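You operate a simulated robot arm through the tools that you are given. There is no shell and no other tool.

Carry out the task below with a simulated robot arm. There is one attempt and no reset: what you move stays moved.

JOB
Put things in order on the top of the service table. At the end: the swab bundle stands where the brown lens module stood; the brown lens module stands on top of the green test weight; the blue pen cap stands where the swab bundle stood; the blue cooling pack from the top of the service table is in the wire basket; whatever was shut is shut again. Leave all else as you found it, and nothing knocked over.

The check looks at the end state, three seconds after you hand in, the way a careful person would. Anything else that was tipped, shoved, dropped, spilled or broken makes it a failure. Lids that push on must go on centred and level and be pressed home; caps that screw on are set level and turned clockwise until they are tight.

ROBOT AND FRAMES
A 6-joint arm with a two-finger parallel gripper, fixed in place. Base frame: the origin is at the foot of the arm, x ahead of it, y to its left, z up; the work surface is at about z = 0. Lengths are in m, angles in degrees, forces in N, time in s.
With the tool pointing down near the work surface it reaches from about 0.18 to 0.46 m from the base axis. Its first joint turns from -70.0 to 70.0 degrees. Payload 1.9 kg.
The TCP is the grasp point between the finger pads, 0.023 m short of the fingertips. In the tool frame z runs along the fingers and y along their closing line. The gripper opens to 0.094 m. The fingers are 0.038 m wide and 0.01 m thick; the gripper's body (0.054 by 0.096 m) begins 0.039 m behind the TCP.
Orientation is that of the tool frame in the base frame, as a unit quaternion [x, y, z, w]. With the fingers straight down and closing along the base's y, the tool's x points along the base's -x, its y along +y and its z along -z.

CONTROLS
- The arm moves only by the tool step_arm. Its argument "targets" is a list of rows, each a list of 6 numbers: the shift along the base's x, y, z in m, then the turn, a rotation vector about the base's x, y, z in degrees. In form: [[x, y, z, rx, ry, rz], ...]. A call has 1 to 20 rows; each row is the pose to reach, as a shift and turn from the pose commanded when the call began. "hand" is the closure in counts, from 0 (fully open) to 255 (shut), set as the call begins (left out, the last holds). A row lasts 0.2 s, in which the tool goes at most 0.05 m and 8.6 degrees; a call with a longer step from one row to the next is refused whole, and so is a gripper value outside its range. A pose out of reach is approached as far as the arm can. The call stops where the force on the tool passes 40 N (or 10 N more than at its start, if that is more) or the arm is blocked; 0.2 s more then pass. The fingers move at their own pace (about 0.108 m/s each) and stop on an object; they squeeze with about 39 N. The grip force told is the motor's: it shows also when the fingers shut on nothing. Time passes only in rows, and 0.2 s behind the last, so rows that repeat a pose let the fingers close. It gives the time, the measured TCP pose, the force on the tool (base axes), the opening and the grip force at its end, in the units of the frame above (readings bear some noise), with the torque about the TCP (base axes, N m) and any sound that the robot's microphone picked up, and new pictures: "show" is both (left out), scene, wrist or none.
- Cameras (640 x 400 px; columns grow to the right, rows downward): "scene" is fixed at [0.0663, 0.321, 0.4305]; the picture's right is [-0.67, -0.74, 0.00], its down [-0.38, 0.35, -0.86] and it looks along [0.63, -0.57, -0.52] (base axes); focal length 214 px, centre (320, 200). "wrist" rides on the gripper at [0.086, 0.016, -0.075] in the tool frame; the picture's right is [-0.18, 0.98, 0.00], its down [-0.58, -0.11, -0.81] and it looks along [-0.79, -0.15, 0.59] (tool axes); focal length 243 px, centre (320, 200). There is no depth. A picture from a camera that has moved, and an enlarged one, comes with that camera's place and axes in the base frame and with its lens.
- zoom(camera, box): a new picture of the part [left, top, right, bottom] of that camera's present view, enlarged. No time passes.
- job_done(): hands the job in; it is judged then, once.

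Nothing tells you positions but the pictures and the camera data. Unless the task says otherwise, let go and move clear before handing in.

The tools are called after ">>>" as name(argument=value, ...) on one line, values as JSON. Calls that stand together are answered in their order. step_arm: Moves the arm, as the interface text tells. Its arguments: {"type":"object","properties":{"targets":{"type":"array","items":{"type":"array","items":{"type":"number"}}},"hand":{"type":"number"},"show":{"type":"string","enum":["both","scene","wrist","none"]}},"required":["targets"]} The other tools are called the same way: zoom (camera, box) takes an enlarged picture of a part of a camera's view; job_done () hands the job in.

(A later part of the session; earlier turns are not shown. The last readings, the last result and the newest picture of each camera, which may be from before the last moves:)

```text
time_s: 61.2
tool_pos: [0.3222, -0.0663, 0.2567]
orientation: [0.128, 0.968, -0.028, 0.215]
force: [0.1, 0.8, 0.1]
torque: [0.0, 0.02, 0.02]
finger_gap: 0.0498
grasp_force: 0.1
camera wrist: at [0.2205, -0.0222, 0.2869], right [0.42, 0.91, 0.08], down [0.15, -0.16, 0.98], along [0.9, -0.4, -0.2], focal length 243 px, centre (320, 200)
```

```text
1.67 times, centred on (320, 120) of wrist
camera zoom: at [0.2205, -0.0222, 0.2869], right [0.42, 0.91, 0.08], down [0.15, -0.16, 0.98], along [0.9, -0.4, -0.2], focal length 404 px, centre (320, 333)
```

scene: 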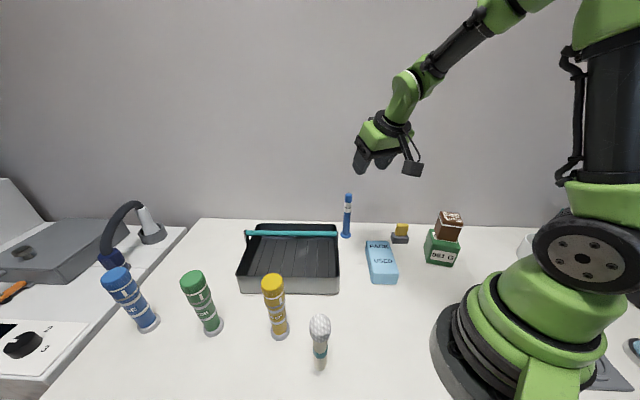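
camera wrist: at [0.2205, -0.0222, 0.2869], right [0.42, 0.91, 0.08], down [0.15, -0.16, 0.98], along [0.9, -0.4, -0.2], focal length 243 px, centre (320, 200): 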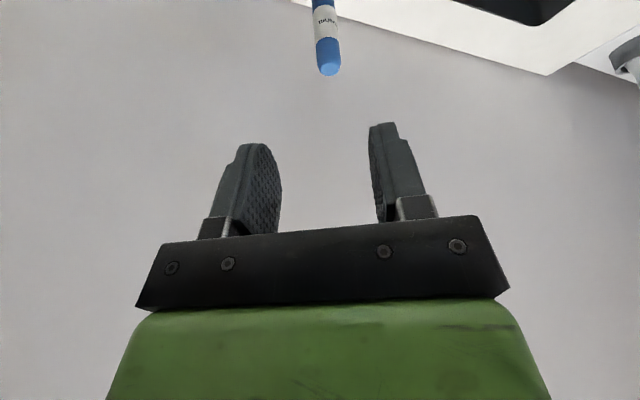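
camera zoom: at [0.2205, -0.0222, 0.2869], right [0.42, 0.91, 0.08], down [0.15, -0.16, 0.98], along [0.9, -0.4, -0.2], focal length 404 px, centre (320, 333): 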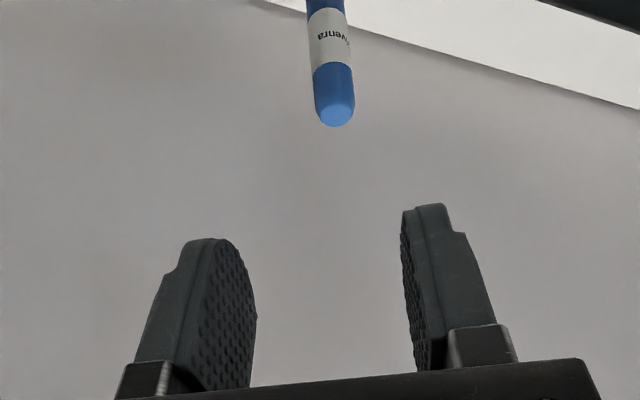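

The pen cap's axis works out at about (0.3845, -0.077), top near 0.145 m. I move over it and part of the way down to check alignment.

>>> step_arm(targets=[[0.02, -0.004, 0, 0, 0, 0], [0.045, -0.009, 0, 0, 0, 0], [0.0609, -0.0123, 0, 0, 0, 0], [0.0609, -0.0123, -0.03, 0, 0, 0], [0.0609, -0.0123, -0.055, 0, 0, 0], [0.0609, -0.0123, -0.065, 0, 0, 0], [0.0609, -0.0123, -0.065, 0, 0, 0]], show="both")

>>> zoom(camera="wrist", box=[200, 0, 440, 240])

>>> zoom(camera="scene", box=[290, 130, 450, 270])

```text
time_s: 62.8
tool_pos: [0.385, -0.0765, 0.1914]
orientation: [0.128, 0.968, -0.027, 0.215]
force: [0.5, 1.0, 0.3]
torque: [0.02, 0.0, 0.0]
finger_gap: 0.0496
grasp_force: 0.0
camera wrist: at [0.2823, -0.0333, 0.222], right [0.42, 0.91, 0.08], down [0.15, -0.15, 0.98], along [0.9, -0.39, -0.2], focal length 243 px, centre (320, 200)
```

scene: 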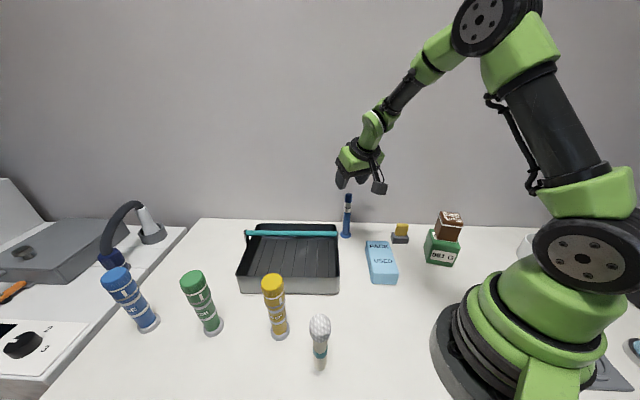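
wrist: 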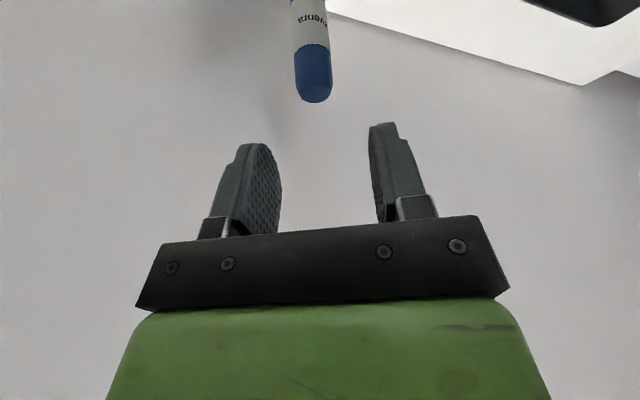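

```text
1.67 times, centred on (320, 120) of wrist
camera zoom: at [0.2823, -0.0333, 0.222], right [0.42, 0.91, 0.08], down [0.15, -0.15, 0.98], along [0.9, -0.39, -0.2], focal length 404 px, centre (320, 333)
```

zoom: 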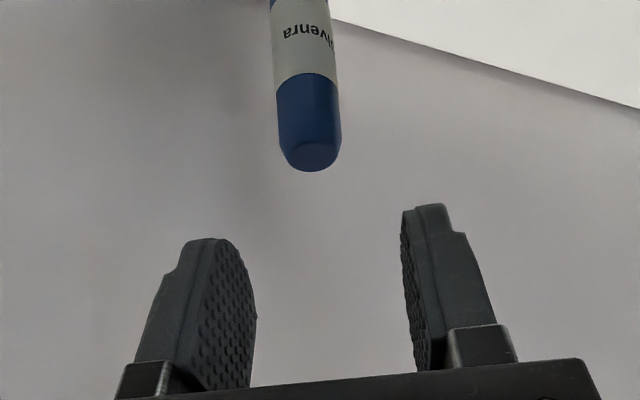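

```text
2.86 times, centred on (370, 200) of scene
camera zoom: at [0.0663, 0.321, 0.4305], right [-0.67, -0.74, 0.0], down [-0.38, 0.35, -0.86], along [0.63, -0.57, -0.52], focal length 613 px, centre (177, 200)
```

zoom: 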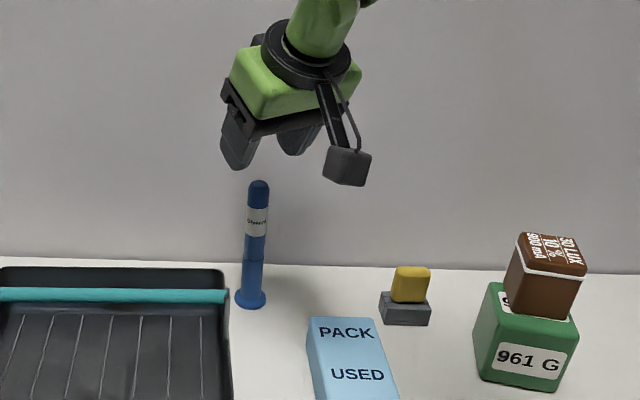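

Laterally centred. I descend to grip the upper barrel.

>>> step_arm(targets=[[-0.0005, 0.0005, -0.02, 0, 0, 0], [-0.0005, 0.0005, -0.04, 0, 0, 0], [-0.0005, 0.0005, -0.06, 0, 0, 0], [-0.0005, 0.0005, -0.075, 0, 0, 0], [-0.0005, 0.0005, -0.082, 0, 0, 0], [-0.0005, 0.0005, -0.082, 0, 0, 0]], show="both")

>>> zoom(camera="wrist", box=[200, 0, 440, 240])

>>> zoom(camera="scene", box=[290, 130, 450, 270])

```text
time_s: 64.2
tool_pos: [0.3849, -0.076, 0.1106]
orientation: [0.128, 0.968, -0.028, 0.215]
force: [-0.2, 0.2, -0.8]
torque: [0.03, -0.01, -0.02]
finger_gap: 0.0496
grasp_force: 0.0
camera wrist: at [0.2815, -0.0324, 0.1405], right [0.42, 0.91, 0.08], down [0.15, -0.16, 0.98], along [0.9, -0.39, -0.2], focal length 243 px, centre (320, 200)
```

scene: 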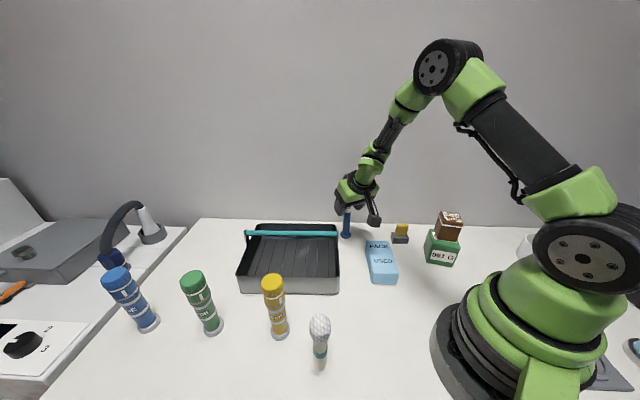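
wrist: 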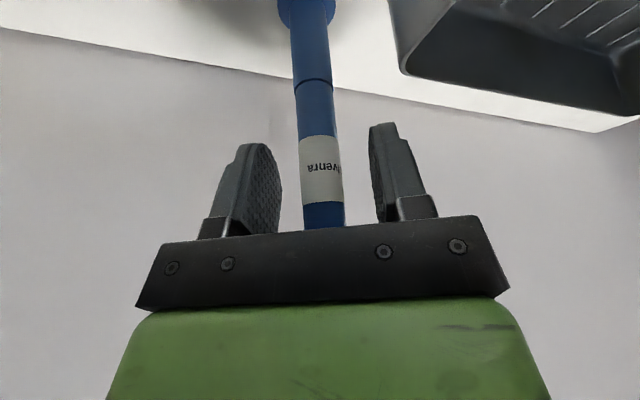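

```text
1.67 times, centred on (320, 120) of wrist
camera zoom: at [0.2815, -0.0324, 0.1405], right [0.42, 0.91, 0.08], down [0.15, -0.16, 0.98], along [0.9, -0.39, -0.2], focal length 404 px, centre (320, 333)
```

zoom: 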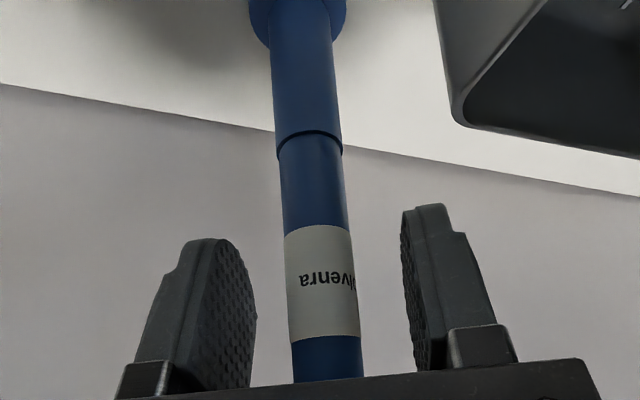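

```text
2.86 times, centred on (370, 200) of scene
camera zoom: at [0.0663, 0.321, 0.4305], right [-0.67, -0.74, 0.0], down [-0.38, 0.35, -0.86], along [0.63, -0.57, -0.52], focal length 613 px, centre (177, 200)
```

zoom: 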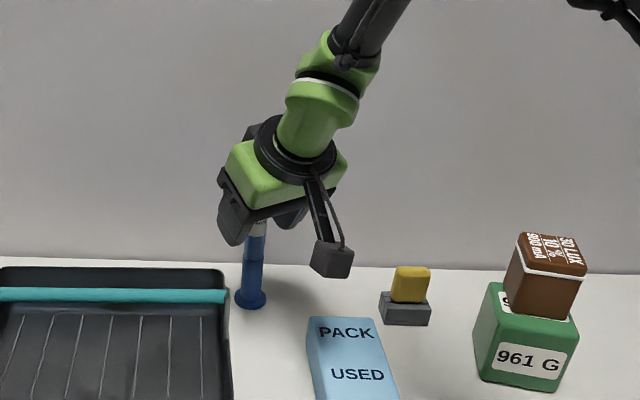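

The whole piece (collar, barrel, label band and dome) reads as one pen cap standing on its collar. I close on it.

>>> step_arm(targets=[[0, 0, 0, 0, 0, 0], [0, 0, 0, 0, 0, 0], [0, 0, 0, 0, 0, 0], [0, 0, 0, 0, 0, 0], [0, 0, 0, 0, 0, 0]], hand=255, show="wrist")

>>> step_arm(targets=[[0, 0, 0.001, 0, 0, 0], [0, 0, 0.002, 0, 0, 0], [0, 0, 0.003, 0, 0, 0], [0, 0, 0.005, 0, 0, 0], [0, 0, 0.007, 0, 0, 0], [0, 0, 0.009, 0, 0, 0]], show="both")

>>> zoom(camera="wrist", box=[200, 0, 440, 240])

>>> zoom(camera="scene", box=[300, 180, 400, 260])

```text
time_s: 65.4
tool_pos: [0.3835, -0.0764, 0.1099]
orientation: [0.129, 0.968, -0.028, 0.215]
force: [-0.6, 0.0, -0.8]
torque: [0.01, -0.03, -0.01]
finger_gap: 0.0187
grasp_force: 38.9
camera wrist: at [0.2814, -0.0324, 0.1406], right [0.42, 0.91, 0.08], down [0.15, -0.16, 0.98], along [0.9, -0.39, -0.2], focal length 243 px, centre (320, 200)
```

wrist: 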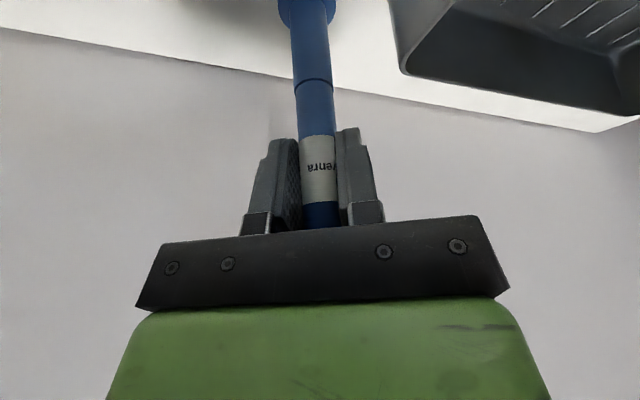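

```text
time_s: 66.8
tool_pos: [0.3829, -0.0754, 0.1206]
orientation: [0.128, 0.968, -0.028, 0.214]
force: [0.5, -1.2, -0.4]
torque: [-0.02, 0.01, 0.01]
finger_gap: 0.0188
grasp_force: 39.5
camera wrist: at [0.2814, -0.0326, 0.15], right [0.42, 0.91, 0.08], down [0.15, -0.15, 0.98], along [0.9, -0.39, -0.2], focal length 243 px, centre (320, 200)
```

scene: 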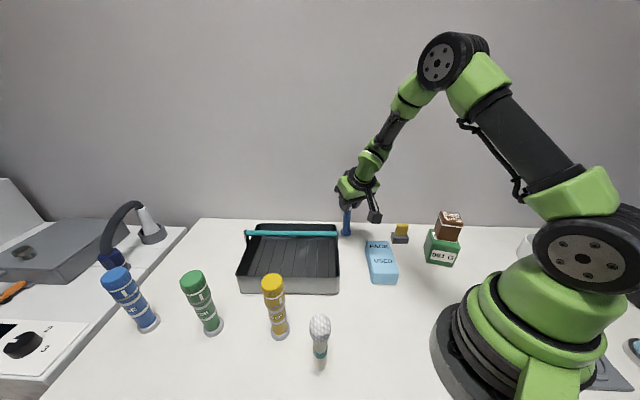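
wrist: 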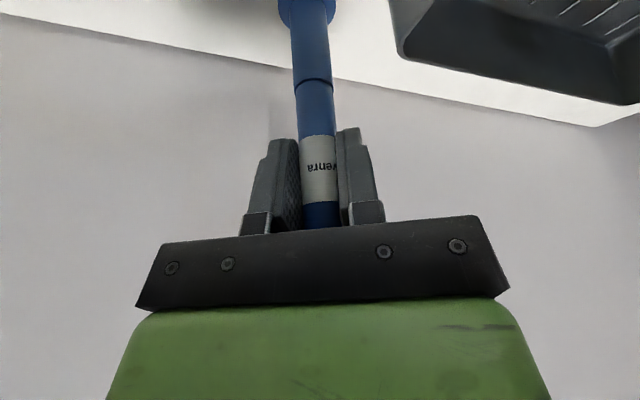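

```text
1.67 times, centred on (320, 120) of wrist
camera zoom: at [0.2814, -0.0326, 0.15], right [0.42, 0.91, 0.08], down [0.15, -0.15, 0.98], along [0.9, -0.39, -0.2], focal length 404 px, centre (320, 333)
```

zoom: 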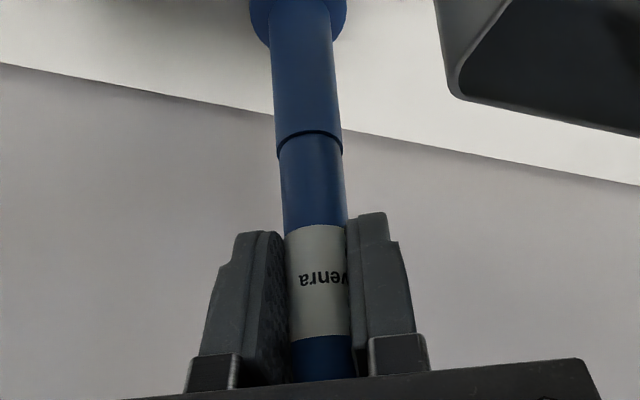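

```text
5.00 times, centred on (350, 220) of scene
camera zoom: at [0.0663, 0.321, 0.4305], right [-0.67, -0.74, 0.0], down [-0.38, 0.35, -0.86], along [0.63, -0.57, -0.52], focal length 1072 px, centre (170, 100)
```

zoom: 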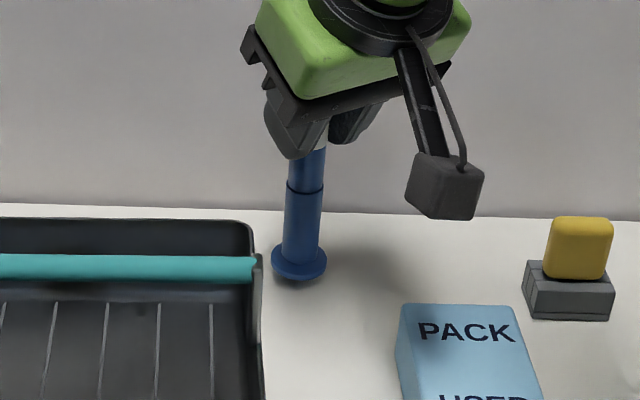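

The whole piece lifts cleanly, collar included. I raise it slowly and draw it inward a little.

>>> step_arm(targets=[[0, 0, 0.003, 0, 0, 0], [0, 0, 0.008, 0, 0, 0], [0, 0, 0.015, 0, 0, 0], [0, 0, 0.023, 0, 0, 0], [0, 0, 0.032, 0, 0, 0], [0, 0, 0.042, 0, 0, 0], [0, 0, 0.053, 0, 0, 0], [0, 0, 0.065, 0, 0, 0], [-0.002, 0.0004, 0.077, 0, 0, 0], [-0.005, 0.001, 0.09, 0, 0, 0], [-0.009, 0.0018, 0.103, 0, 0, 0], [-0.014, 0.0028, 0.116, 0, 0, 0], [-0.019, 0.0037, 0.129, 0, 0, 0], [-0.024, 0.0047, 0.142, 0, 0, 0], [-0.028, 0.0055, 0.153, 0, 0, 0], [-0.031, 0.006, 0.162, 0, 0, 0], [-0.032, 0.0063, 0.168, 0, 0, 0], [-0.032, 0.0063, 0.17, 0, 0, 0]], show="both")

```text
time_s: 70.6
tool_pos: [0.3511, -0.0726, 0.2882]
orientation: [0.128, 0.968, -0.027, 0.215]
force: [-0.5, 1.0, -0.4]
torque: [0.01, -0.02, 0.01]
finger_gap: 0.019
grasp_force: 38.7
camera wrist: at [0.2484, -0.0268, 0.3194], right [0.42, 0.91, 0.08], down [0.15, -0.15, 0.98], along [0.9, -0.39, -0.2], focal length 243 px, centre (320, 200)
```

scene: 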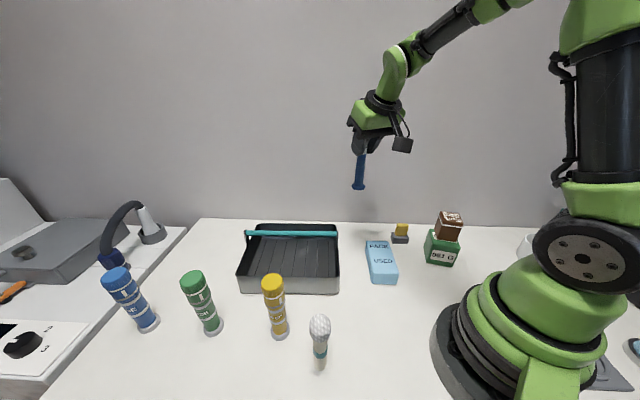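
wrist: 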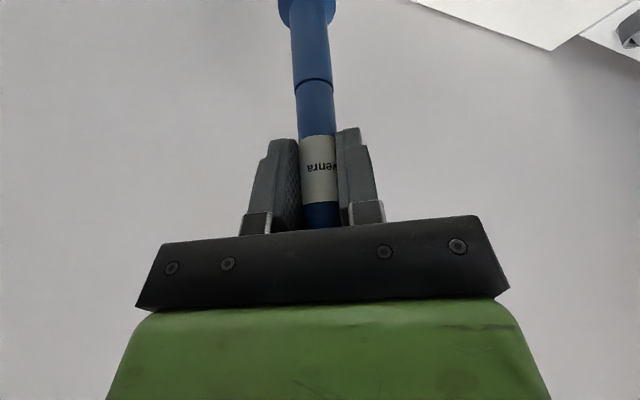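

Holding firm. I swing it over to the swab's old side at a height that clears all bottles.

>>> step_arm(targets=[[0.0013, 0.0061, 0, 0, 0, 0.6], [0.0037, 0.0184, 0, 0, 0, 1.8], [0.0064, 0.0371, 0, 0, 0, 3.5], [0.0084, 0.0621, 0, 0, 0, 5.9], [0.0084, 0.0936, 0, 0, 0, 8.9], [0.0057, 0.1251, 0, 0, 0, 11.8], [0.0003, 0.1562, 0, 0, 0, 14.8], [-0.0078, 0.1868, 0, 0, 0, 17.7], [-0.0187, 0.2167, 0, 0, 0, 20.7], [-0.0321, 0.2455, 0, 0, 0, 23.6], [-0.048, 0.2731, 0, 0, 0, 26.6], [-0.0624, 0.2942, 0, 0, 0, 29], [-0.0783, 0.3142, 0, 0, 0, 31.3], [-0.0912, 0.3285, 0, 0, 0, 33.1], [-0.1001, 0.3377, 0, 0, 0, 34.3], [-0.1056, 0.343, 0, 0, 0, 35]], show="both")

```text
time_s: 74.0
tool_pos: [0.2465, 0.2722, 0.2885]
orientation: [-0.169, 0.962, 0.038, 0.212]
force: [0.2, 0.3, 0.3]
torque: [0.0, -0.03, 0.02]
finger_gap: 0.0191
grasp_force: 38.7
camera wrist: at [0.1367, 0.2506, 0.3195], right [-0.18, 0.98, 0.08], down [0.21, -0.04, 0.98], along [0.96, 0.19, -0.2], focal length 243 px, centre (320, 200)
```

scene: 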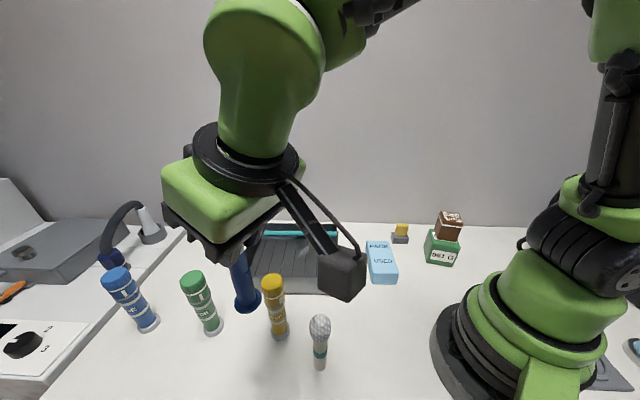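
wrist: 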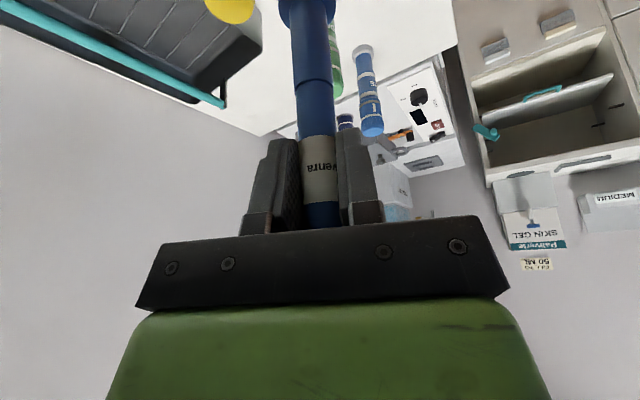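

Now outward over the swab's old spot and partly down.

>>> step_arm(targets=[[0.0025, 0.0031, 0, 0, 0, 0], [0.0085, 0.0102, 0, 0, 0, 0], [0.0169, 0.0203, -0.003, 0, 0, 0], [0.0271, 0.0325, -0.01, 0, 0, 0], [0.0372, 0.0447, -0.018, 0, 0, 0], [0.0474, 0.057, -0.027, 0, 0, 0], [0.0575, 0.0692, -0.036, 0, 0, 0], [0.0668, 0.0803, -0.044, 0, 0, 0], [0.0744, 0.0895, -0.051, 0, 0, 0], [0.0804, 0.0966, -0.057, 0, 0, 0], [0.0846, 0.1017, -0.061, 0, 0, 0], [0.0846, 0.1017, -0.068, 0, 0, 0], [0.0846, 0.1017, -0.078, 0, 0, 0], [0.0846, 0.1017, -0.09, 0, 0, 0], [0.0846, 0.1017, -0.103, 0, 0, 0], [0.0846, 0.1017, -0.116, 0, 0, 0], [0.0846, 0.1017, -0.129, 0, 0, 0], [0.0846, 0.1017, -0.139, 0, 0, 0], [0.0846, 0.1017, -0.144, 0, 0, 0]], show="both")

>>> zoom(camera="scene", box=[130, 300, 230, 400])

```text
time_s: 78.0
tool_pos: [0.3307, 0.3734, 0.1455]
orientation: [-0.169, 0.962, 0.038, 0.213]
force: [0.7, 0.6, -0.4]
torque: [-0.02, 0.03, 0.0]
finger_gap: 0.0187
grasp_force: 38.8
camera wrist: at [0.2209, 0.3512, 0.1758], right [-0.18, 0.98, 0.08], down [0.21, -0.04, 0.98], along [0.96, 0.19, -0.2], focal length 243 px, centre (320, 200)
```

scene: 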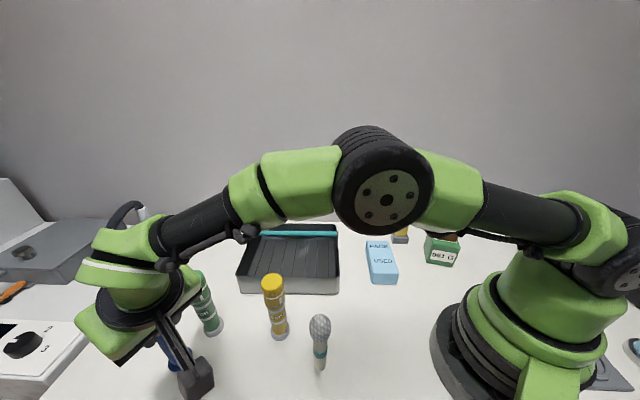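
wrist: 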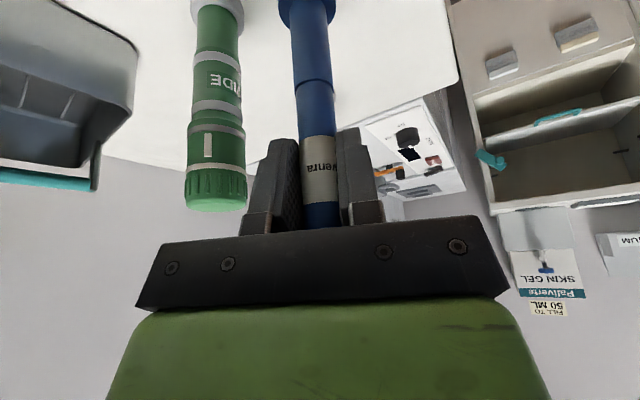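

```text
4.00 times, centred on (180, 350) of scene
camera zoom: at [0.0663, 0.321, 0.4305], right [-0.67, -0.74, 0.0], down [-0.38, 0.35, -0.86], along [0.63, -0.57, -0.52], focal length 858 px, centre (880, -400)
```

zoom: 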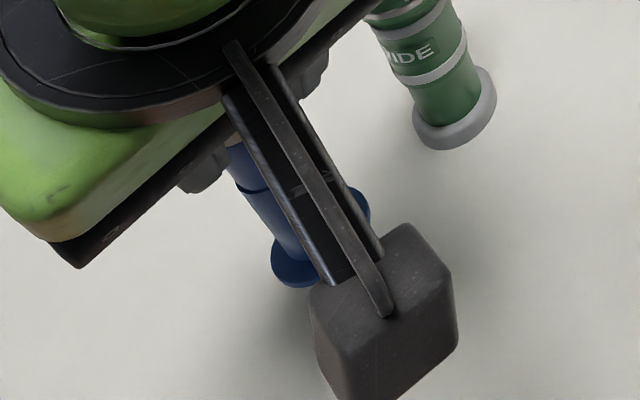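

>>> step_arm(targets=[[0, 0, -0.004, 0, 0, 0], [0, 0, -0.01, 0, 0, 0], [0, 0, -0.017, 0, 0, 0], [0, 0, -0.023, 0, 0, 0], [0, 0, -0.028, 0, 0, 0], [0, 0, -0.031, 0, 0, 0], [0, 0, -0.033, 0, 0, 0], [0, 0, -0.033, 0, 0, 0]], show="both")

>>> zoom(camera="scene", box=[130, 300, 230, 400])

>>> zoom(camera="wrist", box=[200, 0, 440, 240])

```text
time_s: 79.8
tool_pos: [0.3303, 0.3736, 0.1119]
orientation: [-0.169, 0.962, 0.039, 0.213]
force: [-0.2, -0.2, -0.4]
torque: [0.03, -0.02, 0.01]
finger_gap: 0.0192
grasp_force: 38.7
camera wrist: at [0.2209, 0.3516, 0.1422], right [-0.18, 0.98, 0.08], down [0.21, -0.04, 0.98], along [0.96, 0.19, -0.2], focal length 243 px, centre (320, 200)
```

scene: 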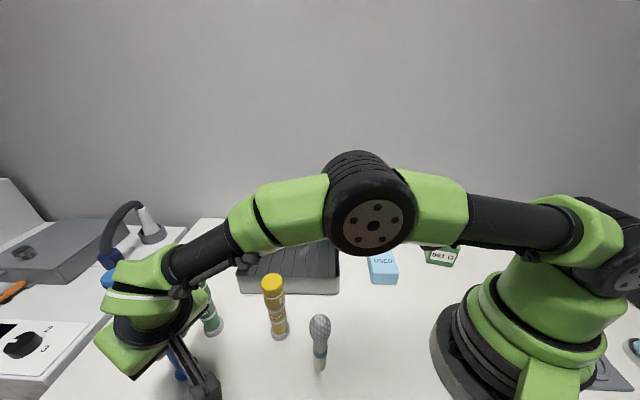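
wrist: 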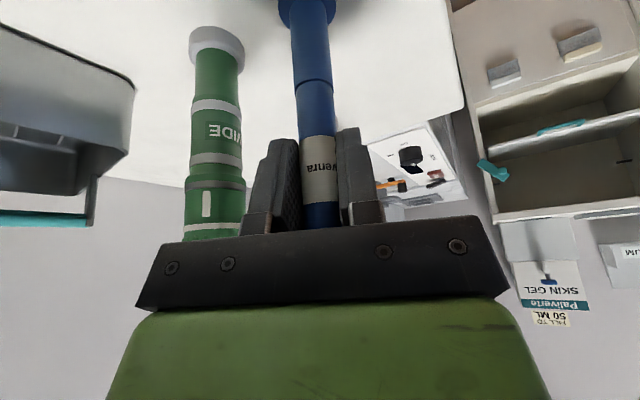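

```text
4.00 times, centred on (180, 350) of scene
camera zoom: at [0.0663, 0.321, 0.4305], right [-0.67, -0.74, 0.0], down [-0.38, 0.35, -0.86], along [0.63, -0.57, -0.52], focal length 858 px, centre (880, -400)
```

zoom: 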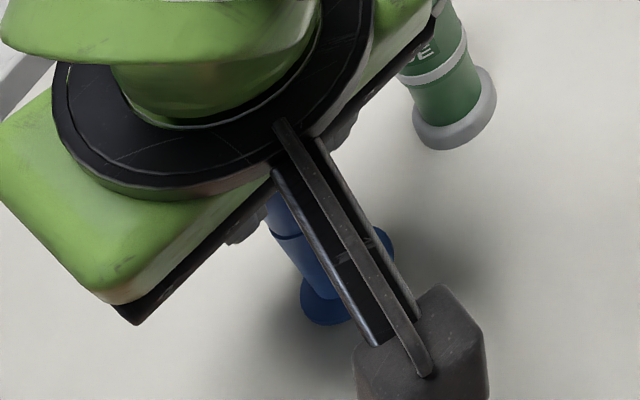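

```text
1.67 times, centred on (320, 120) of wrist
camera zoom: at [0.2209, 0.3516, 0.1422], right [-0.18, 0.98, 0.08], down [0.21, -0.04, 0.98], along [0.96, 0.19, -0.2], focal length 404 px, centre (320, 333)
```

zoom: 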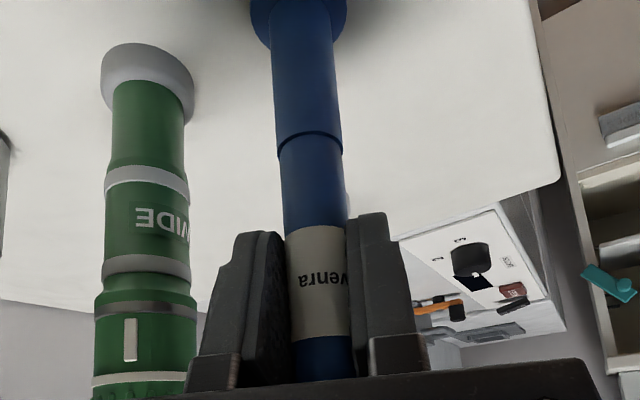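

Scene picture puts the collar within about 3 mm of where the swab base stood. I lower the last bit to touch.

>>> step_arm(targets=[[-0.001, 0, -0.001, 0, 0, 0], [-0.001, 0, -0.002, 0, 0, 0], [-0.001, 0, -0.002, 0, 0, 0]], show="none")

```text
time_s: 80.6
tool_pos: [0.3302, 0.3752, 0.1096]
orientation: [-0.168, 0.961, 0.039, 0.214]
force: [-1.9, 0.3, 4.4]
torque: [-0.03, 0.07, 0.04]
finger_gap: 0.0188
grasp_force: 38.9
```

Touchdown at about 4 N. I release gently with a small opening.

>>> step_arm(targets=[[0, 0, 0, 0, 0, 0], [0, 0, 0, 0, 0, 0], [0, 0, 0, 0, 0, 0], [0, 0, 0, 0, 0, 0]], hand=140, show="wrist")

>>> zoom(camera="wrist", box=[200, 0, 440, 240])

```text
time_s: 81.6
tool_pos: [0.3309, 0.3745, 0.1096]
orientation: [-0.168, 0.962, 0.038, 0.212]
force: [0.5, -0.4, 0.8]
torque: [0.01, 0.05, 0.04]
finger_gap: 0.0425
grasp_force: 0.1
camera wrist: at [0.2204, 0.3516, 0.14], right [-0.18, 0.98, 0.08], down [0.21, -0.04, 0.98], along [0.96, 0.19, -0.2], focal length 243 px, centre (320, 200)
```

wrist: 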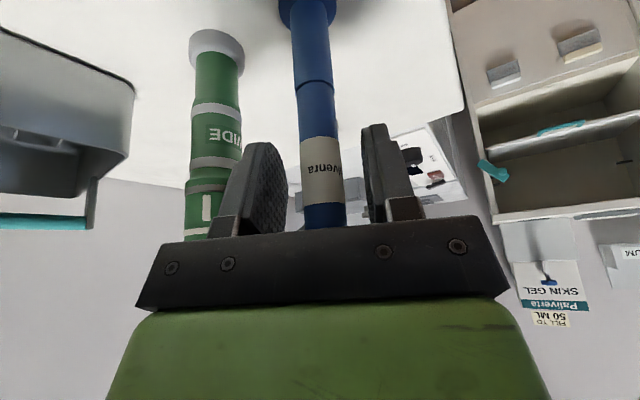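

```text
1.67 times, centred on (320, 120) of wrist
camera zoom: at [0.2204, 0.3516, 0.14], right [-0.18, 0.98, 0.08], down [0.21, -0.04, 0.98], along [0.96, 0.19, -0.2], focal length 404 px, centre (320, 333)
```

zoom: 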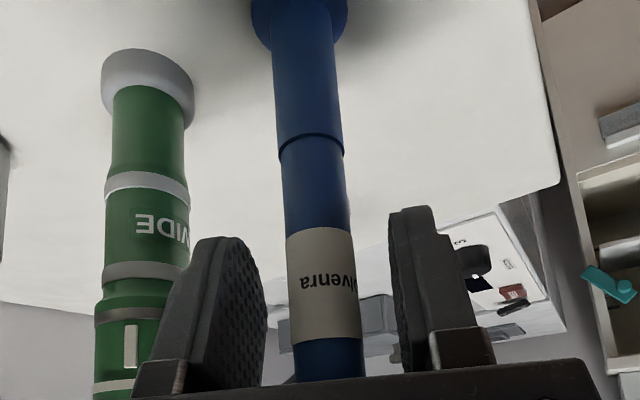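

It stands alone. I rise straight up, then draw back inward.

>>> step_arm(targets=[[0, 0, 0.005, 0, 0, 0], [0, 0, 0.015, 0, 0, 0], [0, 0, 0.03, 0, 0, 0], [0, 0, 0.05, 0, 0, 0], [0, 0, 0.075, 0, 0, 0], [0, 0, 0.1, 0, 0, 0], [-0.01, -0.012, 0.11, 0, 0, 0], [-0.03, -0.036, 0.12, 0, 0, 0], [-0.055, -0.066, 0.13, 0, 0, 0], [-0.08, -0.096, 0.14, 0, 0, 0]], show="both")

>>> zoom(camera="scene", box=[80, 260, 240, 400])

```text
time_s: 83.8
tool_pos: [0.2502, 0.2782, 0.2516]
orientation: [-0.17, 0.961, 0.039, 0.213]
force: [0.1, 0.9, -0.2]
torque: [-0.02, -0.02, 0.03]
finger_gap: 0.0424
grasp_force: 0.1
camera wrist: at [0.1414, 0.2556, 0.282], right [-0.18, 0.98, 0.08], down [0.21, -0.04, 0.98], along [0.96, 0.19, -0.2], focal length 243 px, centre (320, 200)
```

scene: 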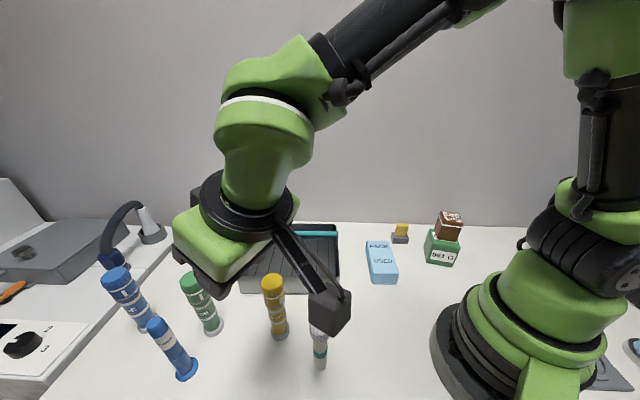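
wrist: 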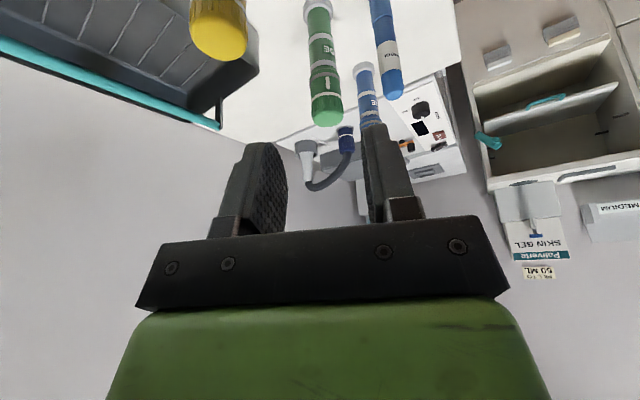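

```text
2.86 times, centred on (160, 330) of scene
camera zoom: at [0.0663, 0.321, 0.4305], right [-0.67, -0.74, 0.0], down [-0.38, 0.35, -0.86], along [0.63, -0.57, -0.52], focal length 613 px, centre (777, -171)
```

zoom: 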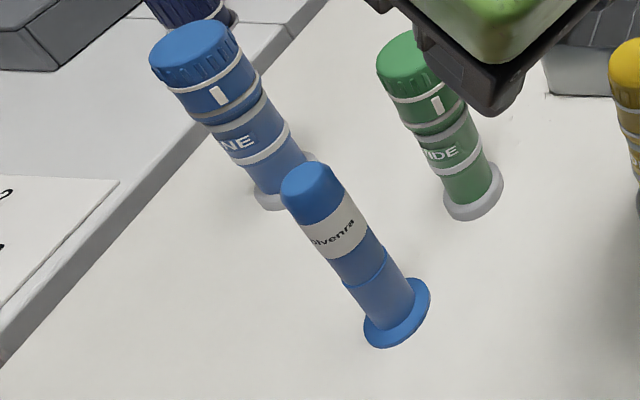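

The pen cap stands in the swab's old place. Before handling the pack in the basket, I check the gripper's outline (a dark block opposite the camera) in the scene view.

>>> zoom(camera="scene", box=[150, 150, 370, 350])

>>> zoom(camera="scene", box=[340, 220, 420, 300])

```text
2.00 times, centred on (260, 250) of scene
camera zoom: at [0.0663, 0.321, 0.4305], right [-0.67, -0.74, 0.0], down [-0.38, 0.35, -0.86], along [0.63, -0.57, -0.52], focal length 429 px, centre (440, 100)
```

zoom: 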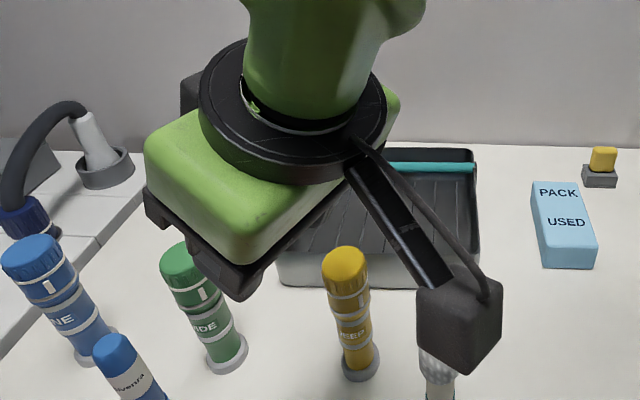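

```text
5.00 times, centred on (380, 260) of scene
camera zoom: at [0.0663, 0.321, 0.4305], right [-0.67, -0.74, 0.0], down [-0.38, 0.35, -0.86], along [0.63, -0.57, -0.52], focal length 1072 px, centre (20, -100)
```

zoom: 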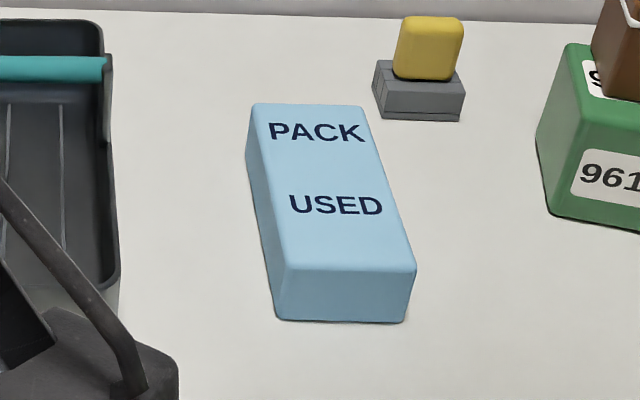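

I untilt the tool here, so I can gauge that protruding block on the gripper relative to the basket handle before going for the pack.

>>> step_arm(targets=[[-0.01, -0.01, 0, -2.85, 7.83, 0], [-0.02, -0.02, 0, -5.7, 15.66, 0], [-0.03, -0.03, 0, -8.55, 23.49, 0], [-0.03, -0.03, 0, -8.55, 23.49, 0]], hand=60, show="both")

>>> zoom(camera="scene", box=[180, 80, 400, 300])

```text
time_s: 84.8
tool_pos: [0.2203, 0.2478, 0.2506]
orientation: [-0.174, 0.985, 0.0, -0.001]
force: [-0.1, -0.4, -0.2]
torque: [0.03, 0.0, -0.02]
finger_gap: 0.0722
grasp_force: 0.1
camera wrist: at [0.1331, 0.2342, 0.3241], right [-0.16, 0.99, 0.0], down [0.58, 0.1, 0.81], along [0.79, 0.13, -0.59], focal length 243 px, centre (320, 200)
```

scene: 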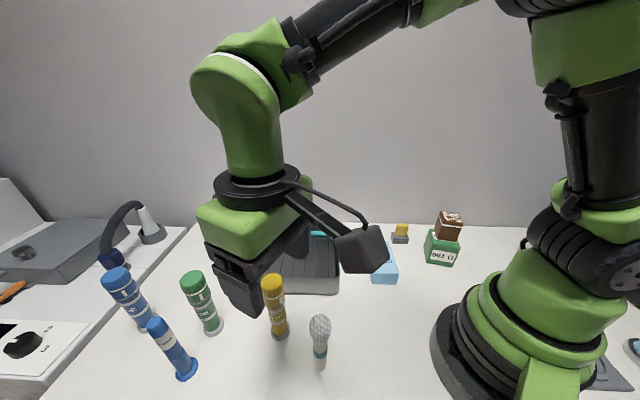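
wrist: 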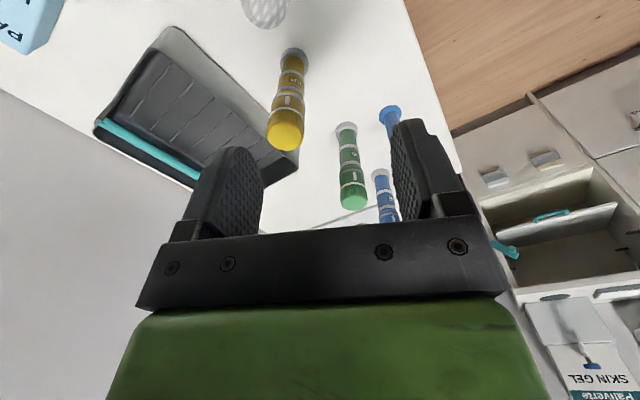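

```text
1.82 times, centred on (290, 190) of scene
camera zoom: at [0.0663, 0.321, 0.4305], right [-0.67, -0.74, 0.0], down [-0.38, 0.35, -0.86], along [0.63, -0.57, -0.52], focal length 390 px, centre (374, 218)
```

zoom: 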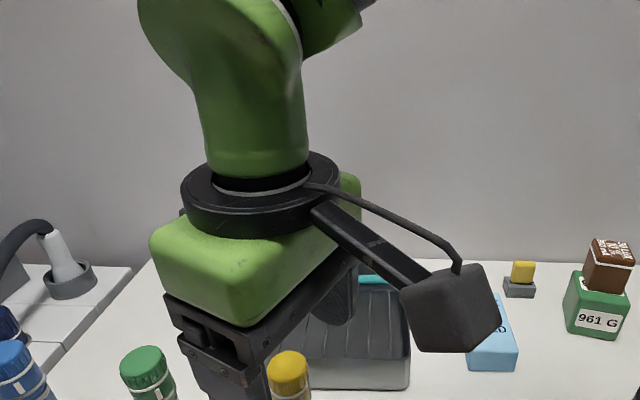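

>>> step_arm(targets=[[0, 0, 0.005, 0, 0, 8], [0, 0, 0.01, 0, 0, 16], [0, 0, 0.01, 0, 0, 24], [0, 0, 0.01, 0, 0, 32], [0, 0, 0.01, 0, 0, 40], [0, 0, 0.01, 0, 0, 48], [0, 0, 0.01, 0, 0, 55]], show="scene")

>>> zoom(camera="scene", box=[150, 100, 350, 300])

```text
time_s: 86.4
tool_pos: [0.2205, 0.2469, 0.2604]
orientation: [-0.61, 0.793, 0.001, -0.001]
force: [-0.2, -0.3, 0.0]
torque: [-0.01, -0.03, 0.0]
finger_gap: 0.0719
grasp_force: 0.0
```

scene: 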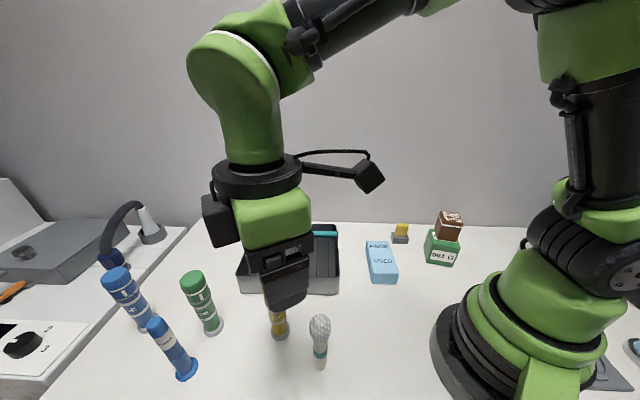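

```text
2.00 times, centred on (250, 200) of scene
camera zoom: at [0.0663, 0.321, 0.4305], right [-0.67, -0.74, 0.0], down [-0.38, 0.35, -0.86], along [0.63, -0.57, -0.52], focal length 429 px, centre (460, 200)
```

zoom: 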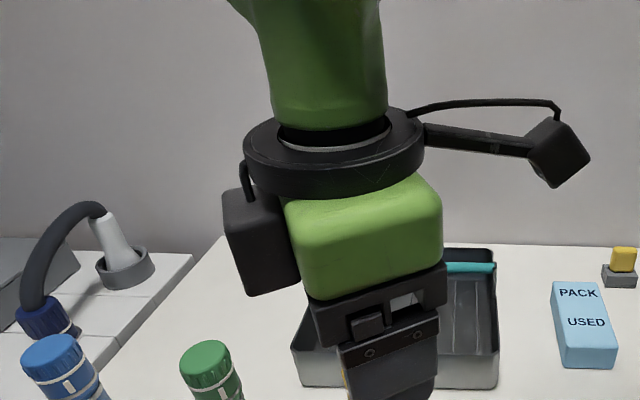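

Now the block is clear: it sits 30–50 mm off-axis, bottom about 53 mm above the grasp point. The pack (≈108 mm long) will have to slide under the basket's handle, so I'll look squarely at the basket from its front to measure rim and handle.

>>> step_arm(targets=[[0.0064, -0.0055, 0, 0, 0, -8.4], [0.0127, -0.0109, 0, 0, 0, -16.8], [0.0191, -0.0164, 0, 0, 0, -25.2], [0.0254, -0.0219, 0, 0, 0, -33.6], [0.0318, -0.0273, 0, 0, 0, -42], [0.0381, -0.0328, 0, 0, 0, -50.4], [0.0445, -0.0383, 0, 0, 0, -58.8], [0.0509, -0.0437, 0, 0, 0, -67.2], [0.0572, -0.0492, 0, 0, 0, -75.6], [0.0636, -0.0546, 0, 0, 0, -84], [0.0699, -0.0601, 0, 0, 0, -92.4], [0.0763, -0.0656, 0, 0, 0, -100.8], [0.0826, -0.071, 0, 0, 0, -109.2], [0.089, -0.0765, 0, 0, 0, -117.6]], show="both")

>>> zoom(camera="wrist", box=[80, 0, 320, 150])

>>> zoom(camera="wrist", box=[320, 0, 560, 150])

```text
time_s: 89.4
tool_pos: [0.3083, 0.1727, 0.2586]
orientation: [0.365, 0.931, 0.002, 0.001]
force: [-0.4, 0.1, 0.0]
torque: [-0.03, 0.0, -0.02]
finger_gap: 0.0719
grasp_force: 0.1
camera wrist: at [0.2554, 0.2419, 0.3336], right [0.8, 0.6, 0.0], down [0.35, -0.48, 0.81], along [0.48, -0.65, -0.59], focal length 243 px, centre (320, 200)
```

scene: 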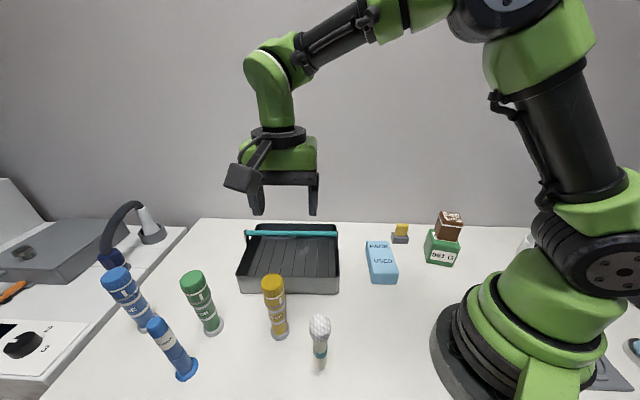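
wrist: 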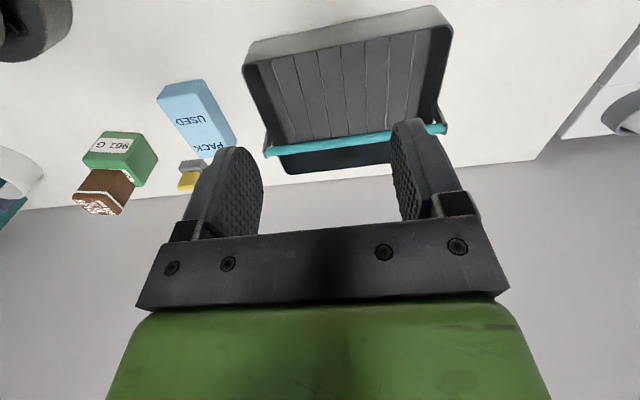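

```text
2.67 times, centred on (200, 75) of wrist
camera zoom: at [0.2554, 0.2419, 0.3336], right [0.8, 0.6, 0.0], down [0.35, -0.48, 0.81], along [0.48, -0.65, -0.59], focal length 647 px, centre (640, 533)
```

zoom: 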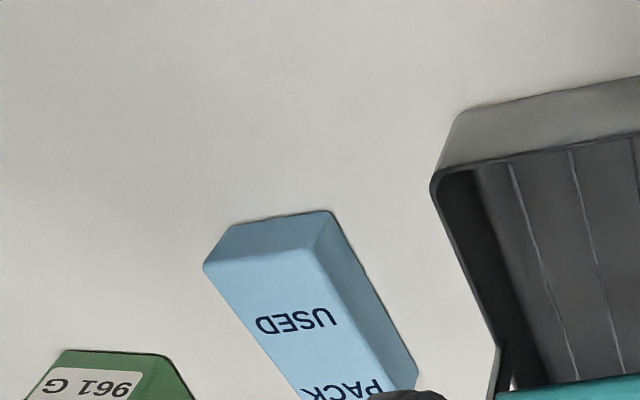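

```text
2.67 times, centred on (440, 75) of wrist
camera zoom: at [0.2554, 0.2419, 0.3336], right [0.8, 0.6, 0.0], down [0.35, -0.48, 0.81], along [0.48, -0.65, -0.59], focal length 647 px, centre (0, 533)
```

zoom: 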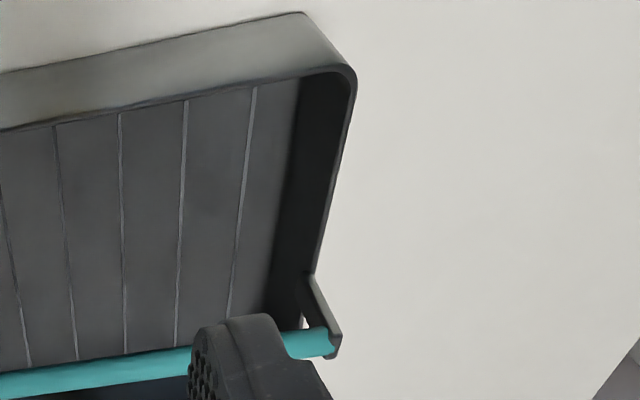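

The front rim is about 58 mm high, the handle about 100 mm high and 90 mm behind the front wall; the pack is ~107×57×34 mm, centred at (0.245, -0.051). I'll grip the pack near its front end with a 15° lean, so it can later be fed nose-down under the handle. First I move above the grip point.

>>> step_arm(targets=[[-0.0141, -0.0337, 0, 0, 0, -0.5], [-0.0283, -0.0674, 0, 0, 0, -1], [-0.0424, -0.101, 0, 0, 0, -1.5], [-0.0566, -0.1347, 0, 0, 0, -2], [-0.0707, -0.1684, 0, 0, 0, -2.5], [-0.0849, -0.2021, 0, 0, 0, -2.5]], hand=20, show="none")

>>> step_arm(targets=[[0, 0, -0.02, -5.33, -5.27, 0], [0, 0, -0.04, -10.66, -10.55, 0], [0, 0, -0.06, -10.66, -10.55, 0], [0, 0, -0.06, -10.66, -10.55, 0]], show="both")

>>> zoom(camera="wrist", box=[160, 0, 480, 200])

```text
time_s: 90.8
tool_pos: [0.2255, -0.0315, 0.2618]
orientation: [0.384, 0.924, 0.001, 0.0]
force: [0.3, 0.6, 0.4]
torque: [0.02, 0.03, 0.02]
finger_gap: 0.0864
grasp_force: 0.1
```

```text
time_s: 91.8
tool_pos: [0.2243, -0.0308, 0.1995]
orientation: [0.38, 0.916, -0.05, 0.121]
force: [0.0, -0.5, 0.6]
torque: [0.01, 0.01, -0.02]
finger_gap: 0.0866
grasp_force: 0.0
camera wrist: at [0.1626, 0.0539, 0.2486], right [0.82, 0.57, 0.05], down [0.17, -0.33, 0.93], along [0.54, -0.76, -0.37], focal length 243 px, centre (320, 200)
```

scene: 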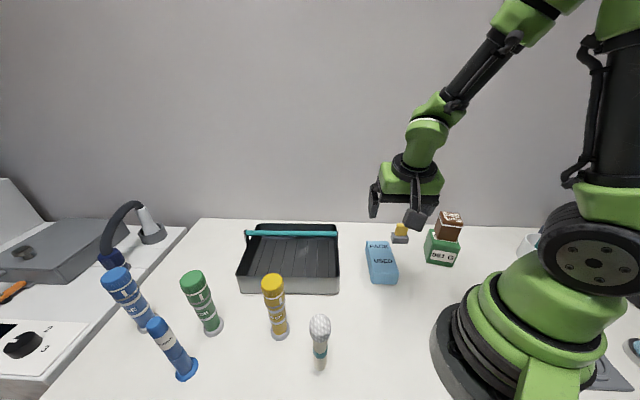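
wrist: 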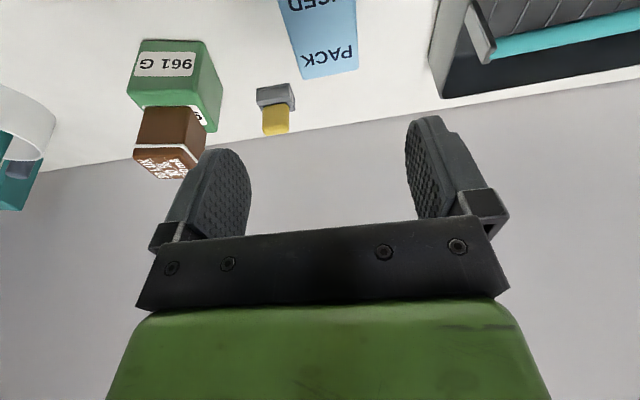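

```text
2.00 times, centred on (320, 100) of wrist
camera zoom: at [0.1626, 0.0539, 0.2486], right [0.82, 0.57, 0.05], down [0.17, -0.33, 0.93], along [0.54, -0.76, -0.37], focal length 485 px, centre (320, 400)
```

zoom: 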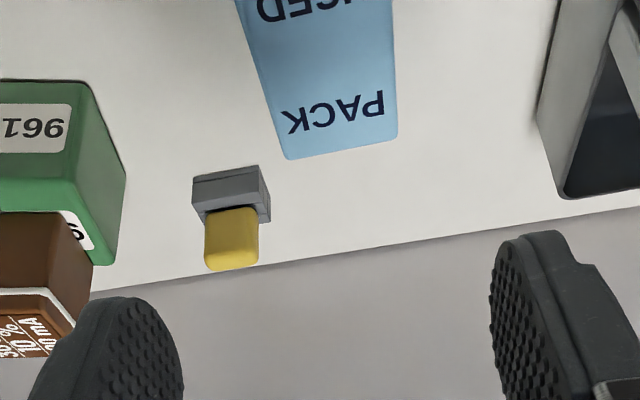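

Well aligned over the pack's front part. I descend to grip height.

>>> step_arm(targets=[[0.0005, -0.0002, -0.04, 0, 0, 0], [0.0005, -0.0002, -0.08, 0, 0, 0], [0.0005, -0.0002, -0.115, 0, 0, 0], [0.0005, -0.0002, -0.145, 0, 0, 0], [0.0005, -0.0002, -0.16, 0, 0, 0], [0.0005, -0.0002, -0.1675, 0, 0, 0], [0.0005, -0.0002, -0.1675, 0, 0, 0]], show="both")

>>> zoom(camera="wrist", box=[160, 40, 480, 240])

>>> zoom(camera="scene", box=[320, 200, 480, 320])

```text
time_s: 93.2
tool_pos: [0.2664, -0.0271, 0.0657]
orientation: [0.381, 0.915, -0.051, 0.119]
force: [-3.1, 2.4, 23.7]
torque: [-0.48, 1.08, -0.26]
finger_gap: 0.0871
grasp_force: 0.4
out of reach, approached as far as the arm can: row 3, 4, 5, 6, 7
stopped in row 7: the force on the tool passed its limit at 102 N (the readings are from after the stop); the commanded pose is now the measured one
camera wrist: at [0.2044, 0.0572, 0.1155], right [0.82, 0.57, 0.04], down [0.18, -0.33, 0.93], along [0.54, -0.76, -0.37], focal length 243 px, centre (320, 200)
```

scene: 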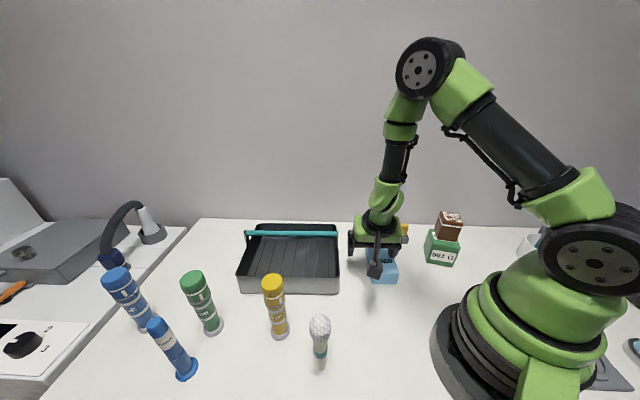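
wrist: 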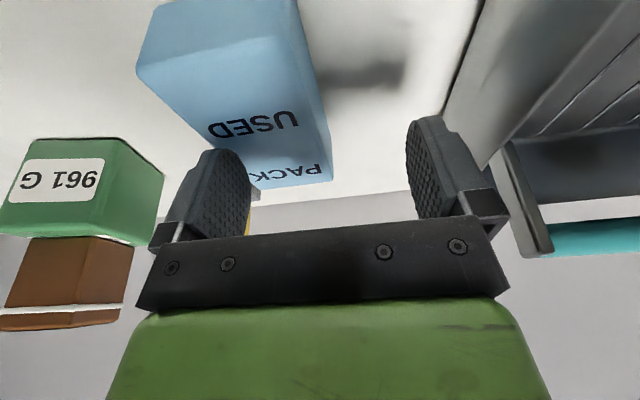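

```text
2.00 times, centred on (320, 140) of wrist
camera zoom: at [0.2044, 0.0572, 0.1155], right [0.82, 0.57, 0.04], down [0.18, -0.33, 0.93], along [0.54, -0.76, -0.37], focal length 485 px, centre (320, 320)
```

zoom: 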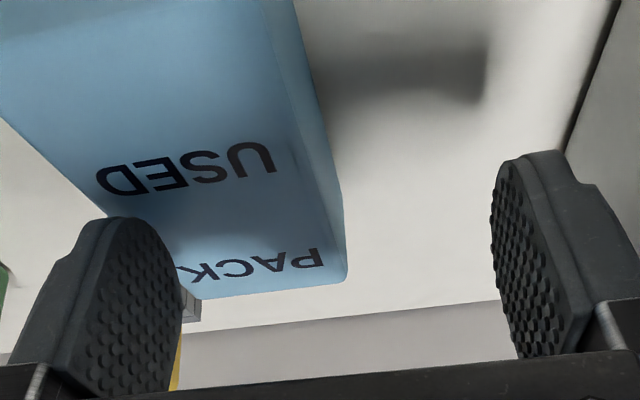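

```text
3.33 times, centred on (400, 260) of scene
camera zoom: at [0.0663, 0.321, 0.4305], right [-0.67, -0.74, 0.0], down [-0.38, 0.35, -0.86], along [0.63, -0.57, -0.52], focal length 715 px, centre (53, 0)
```

zoom: 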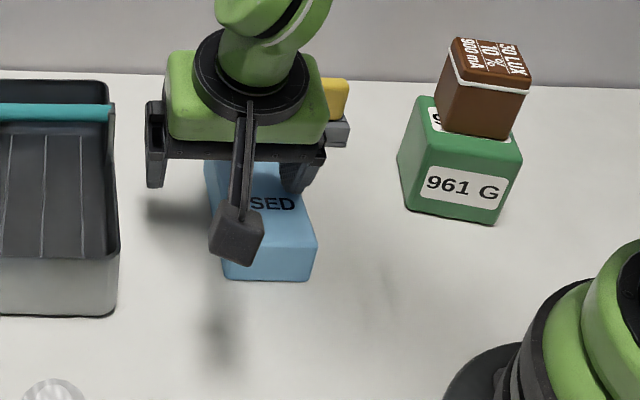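

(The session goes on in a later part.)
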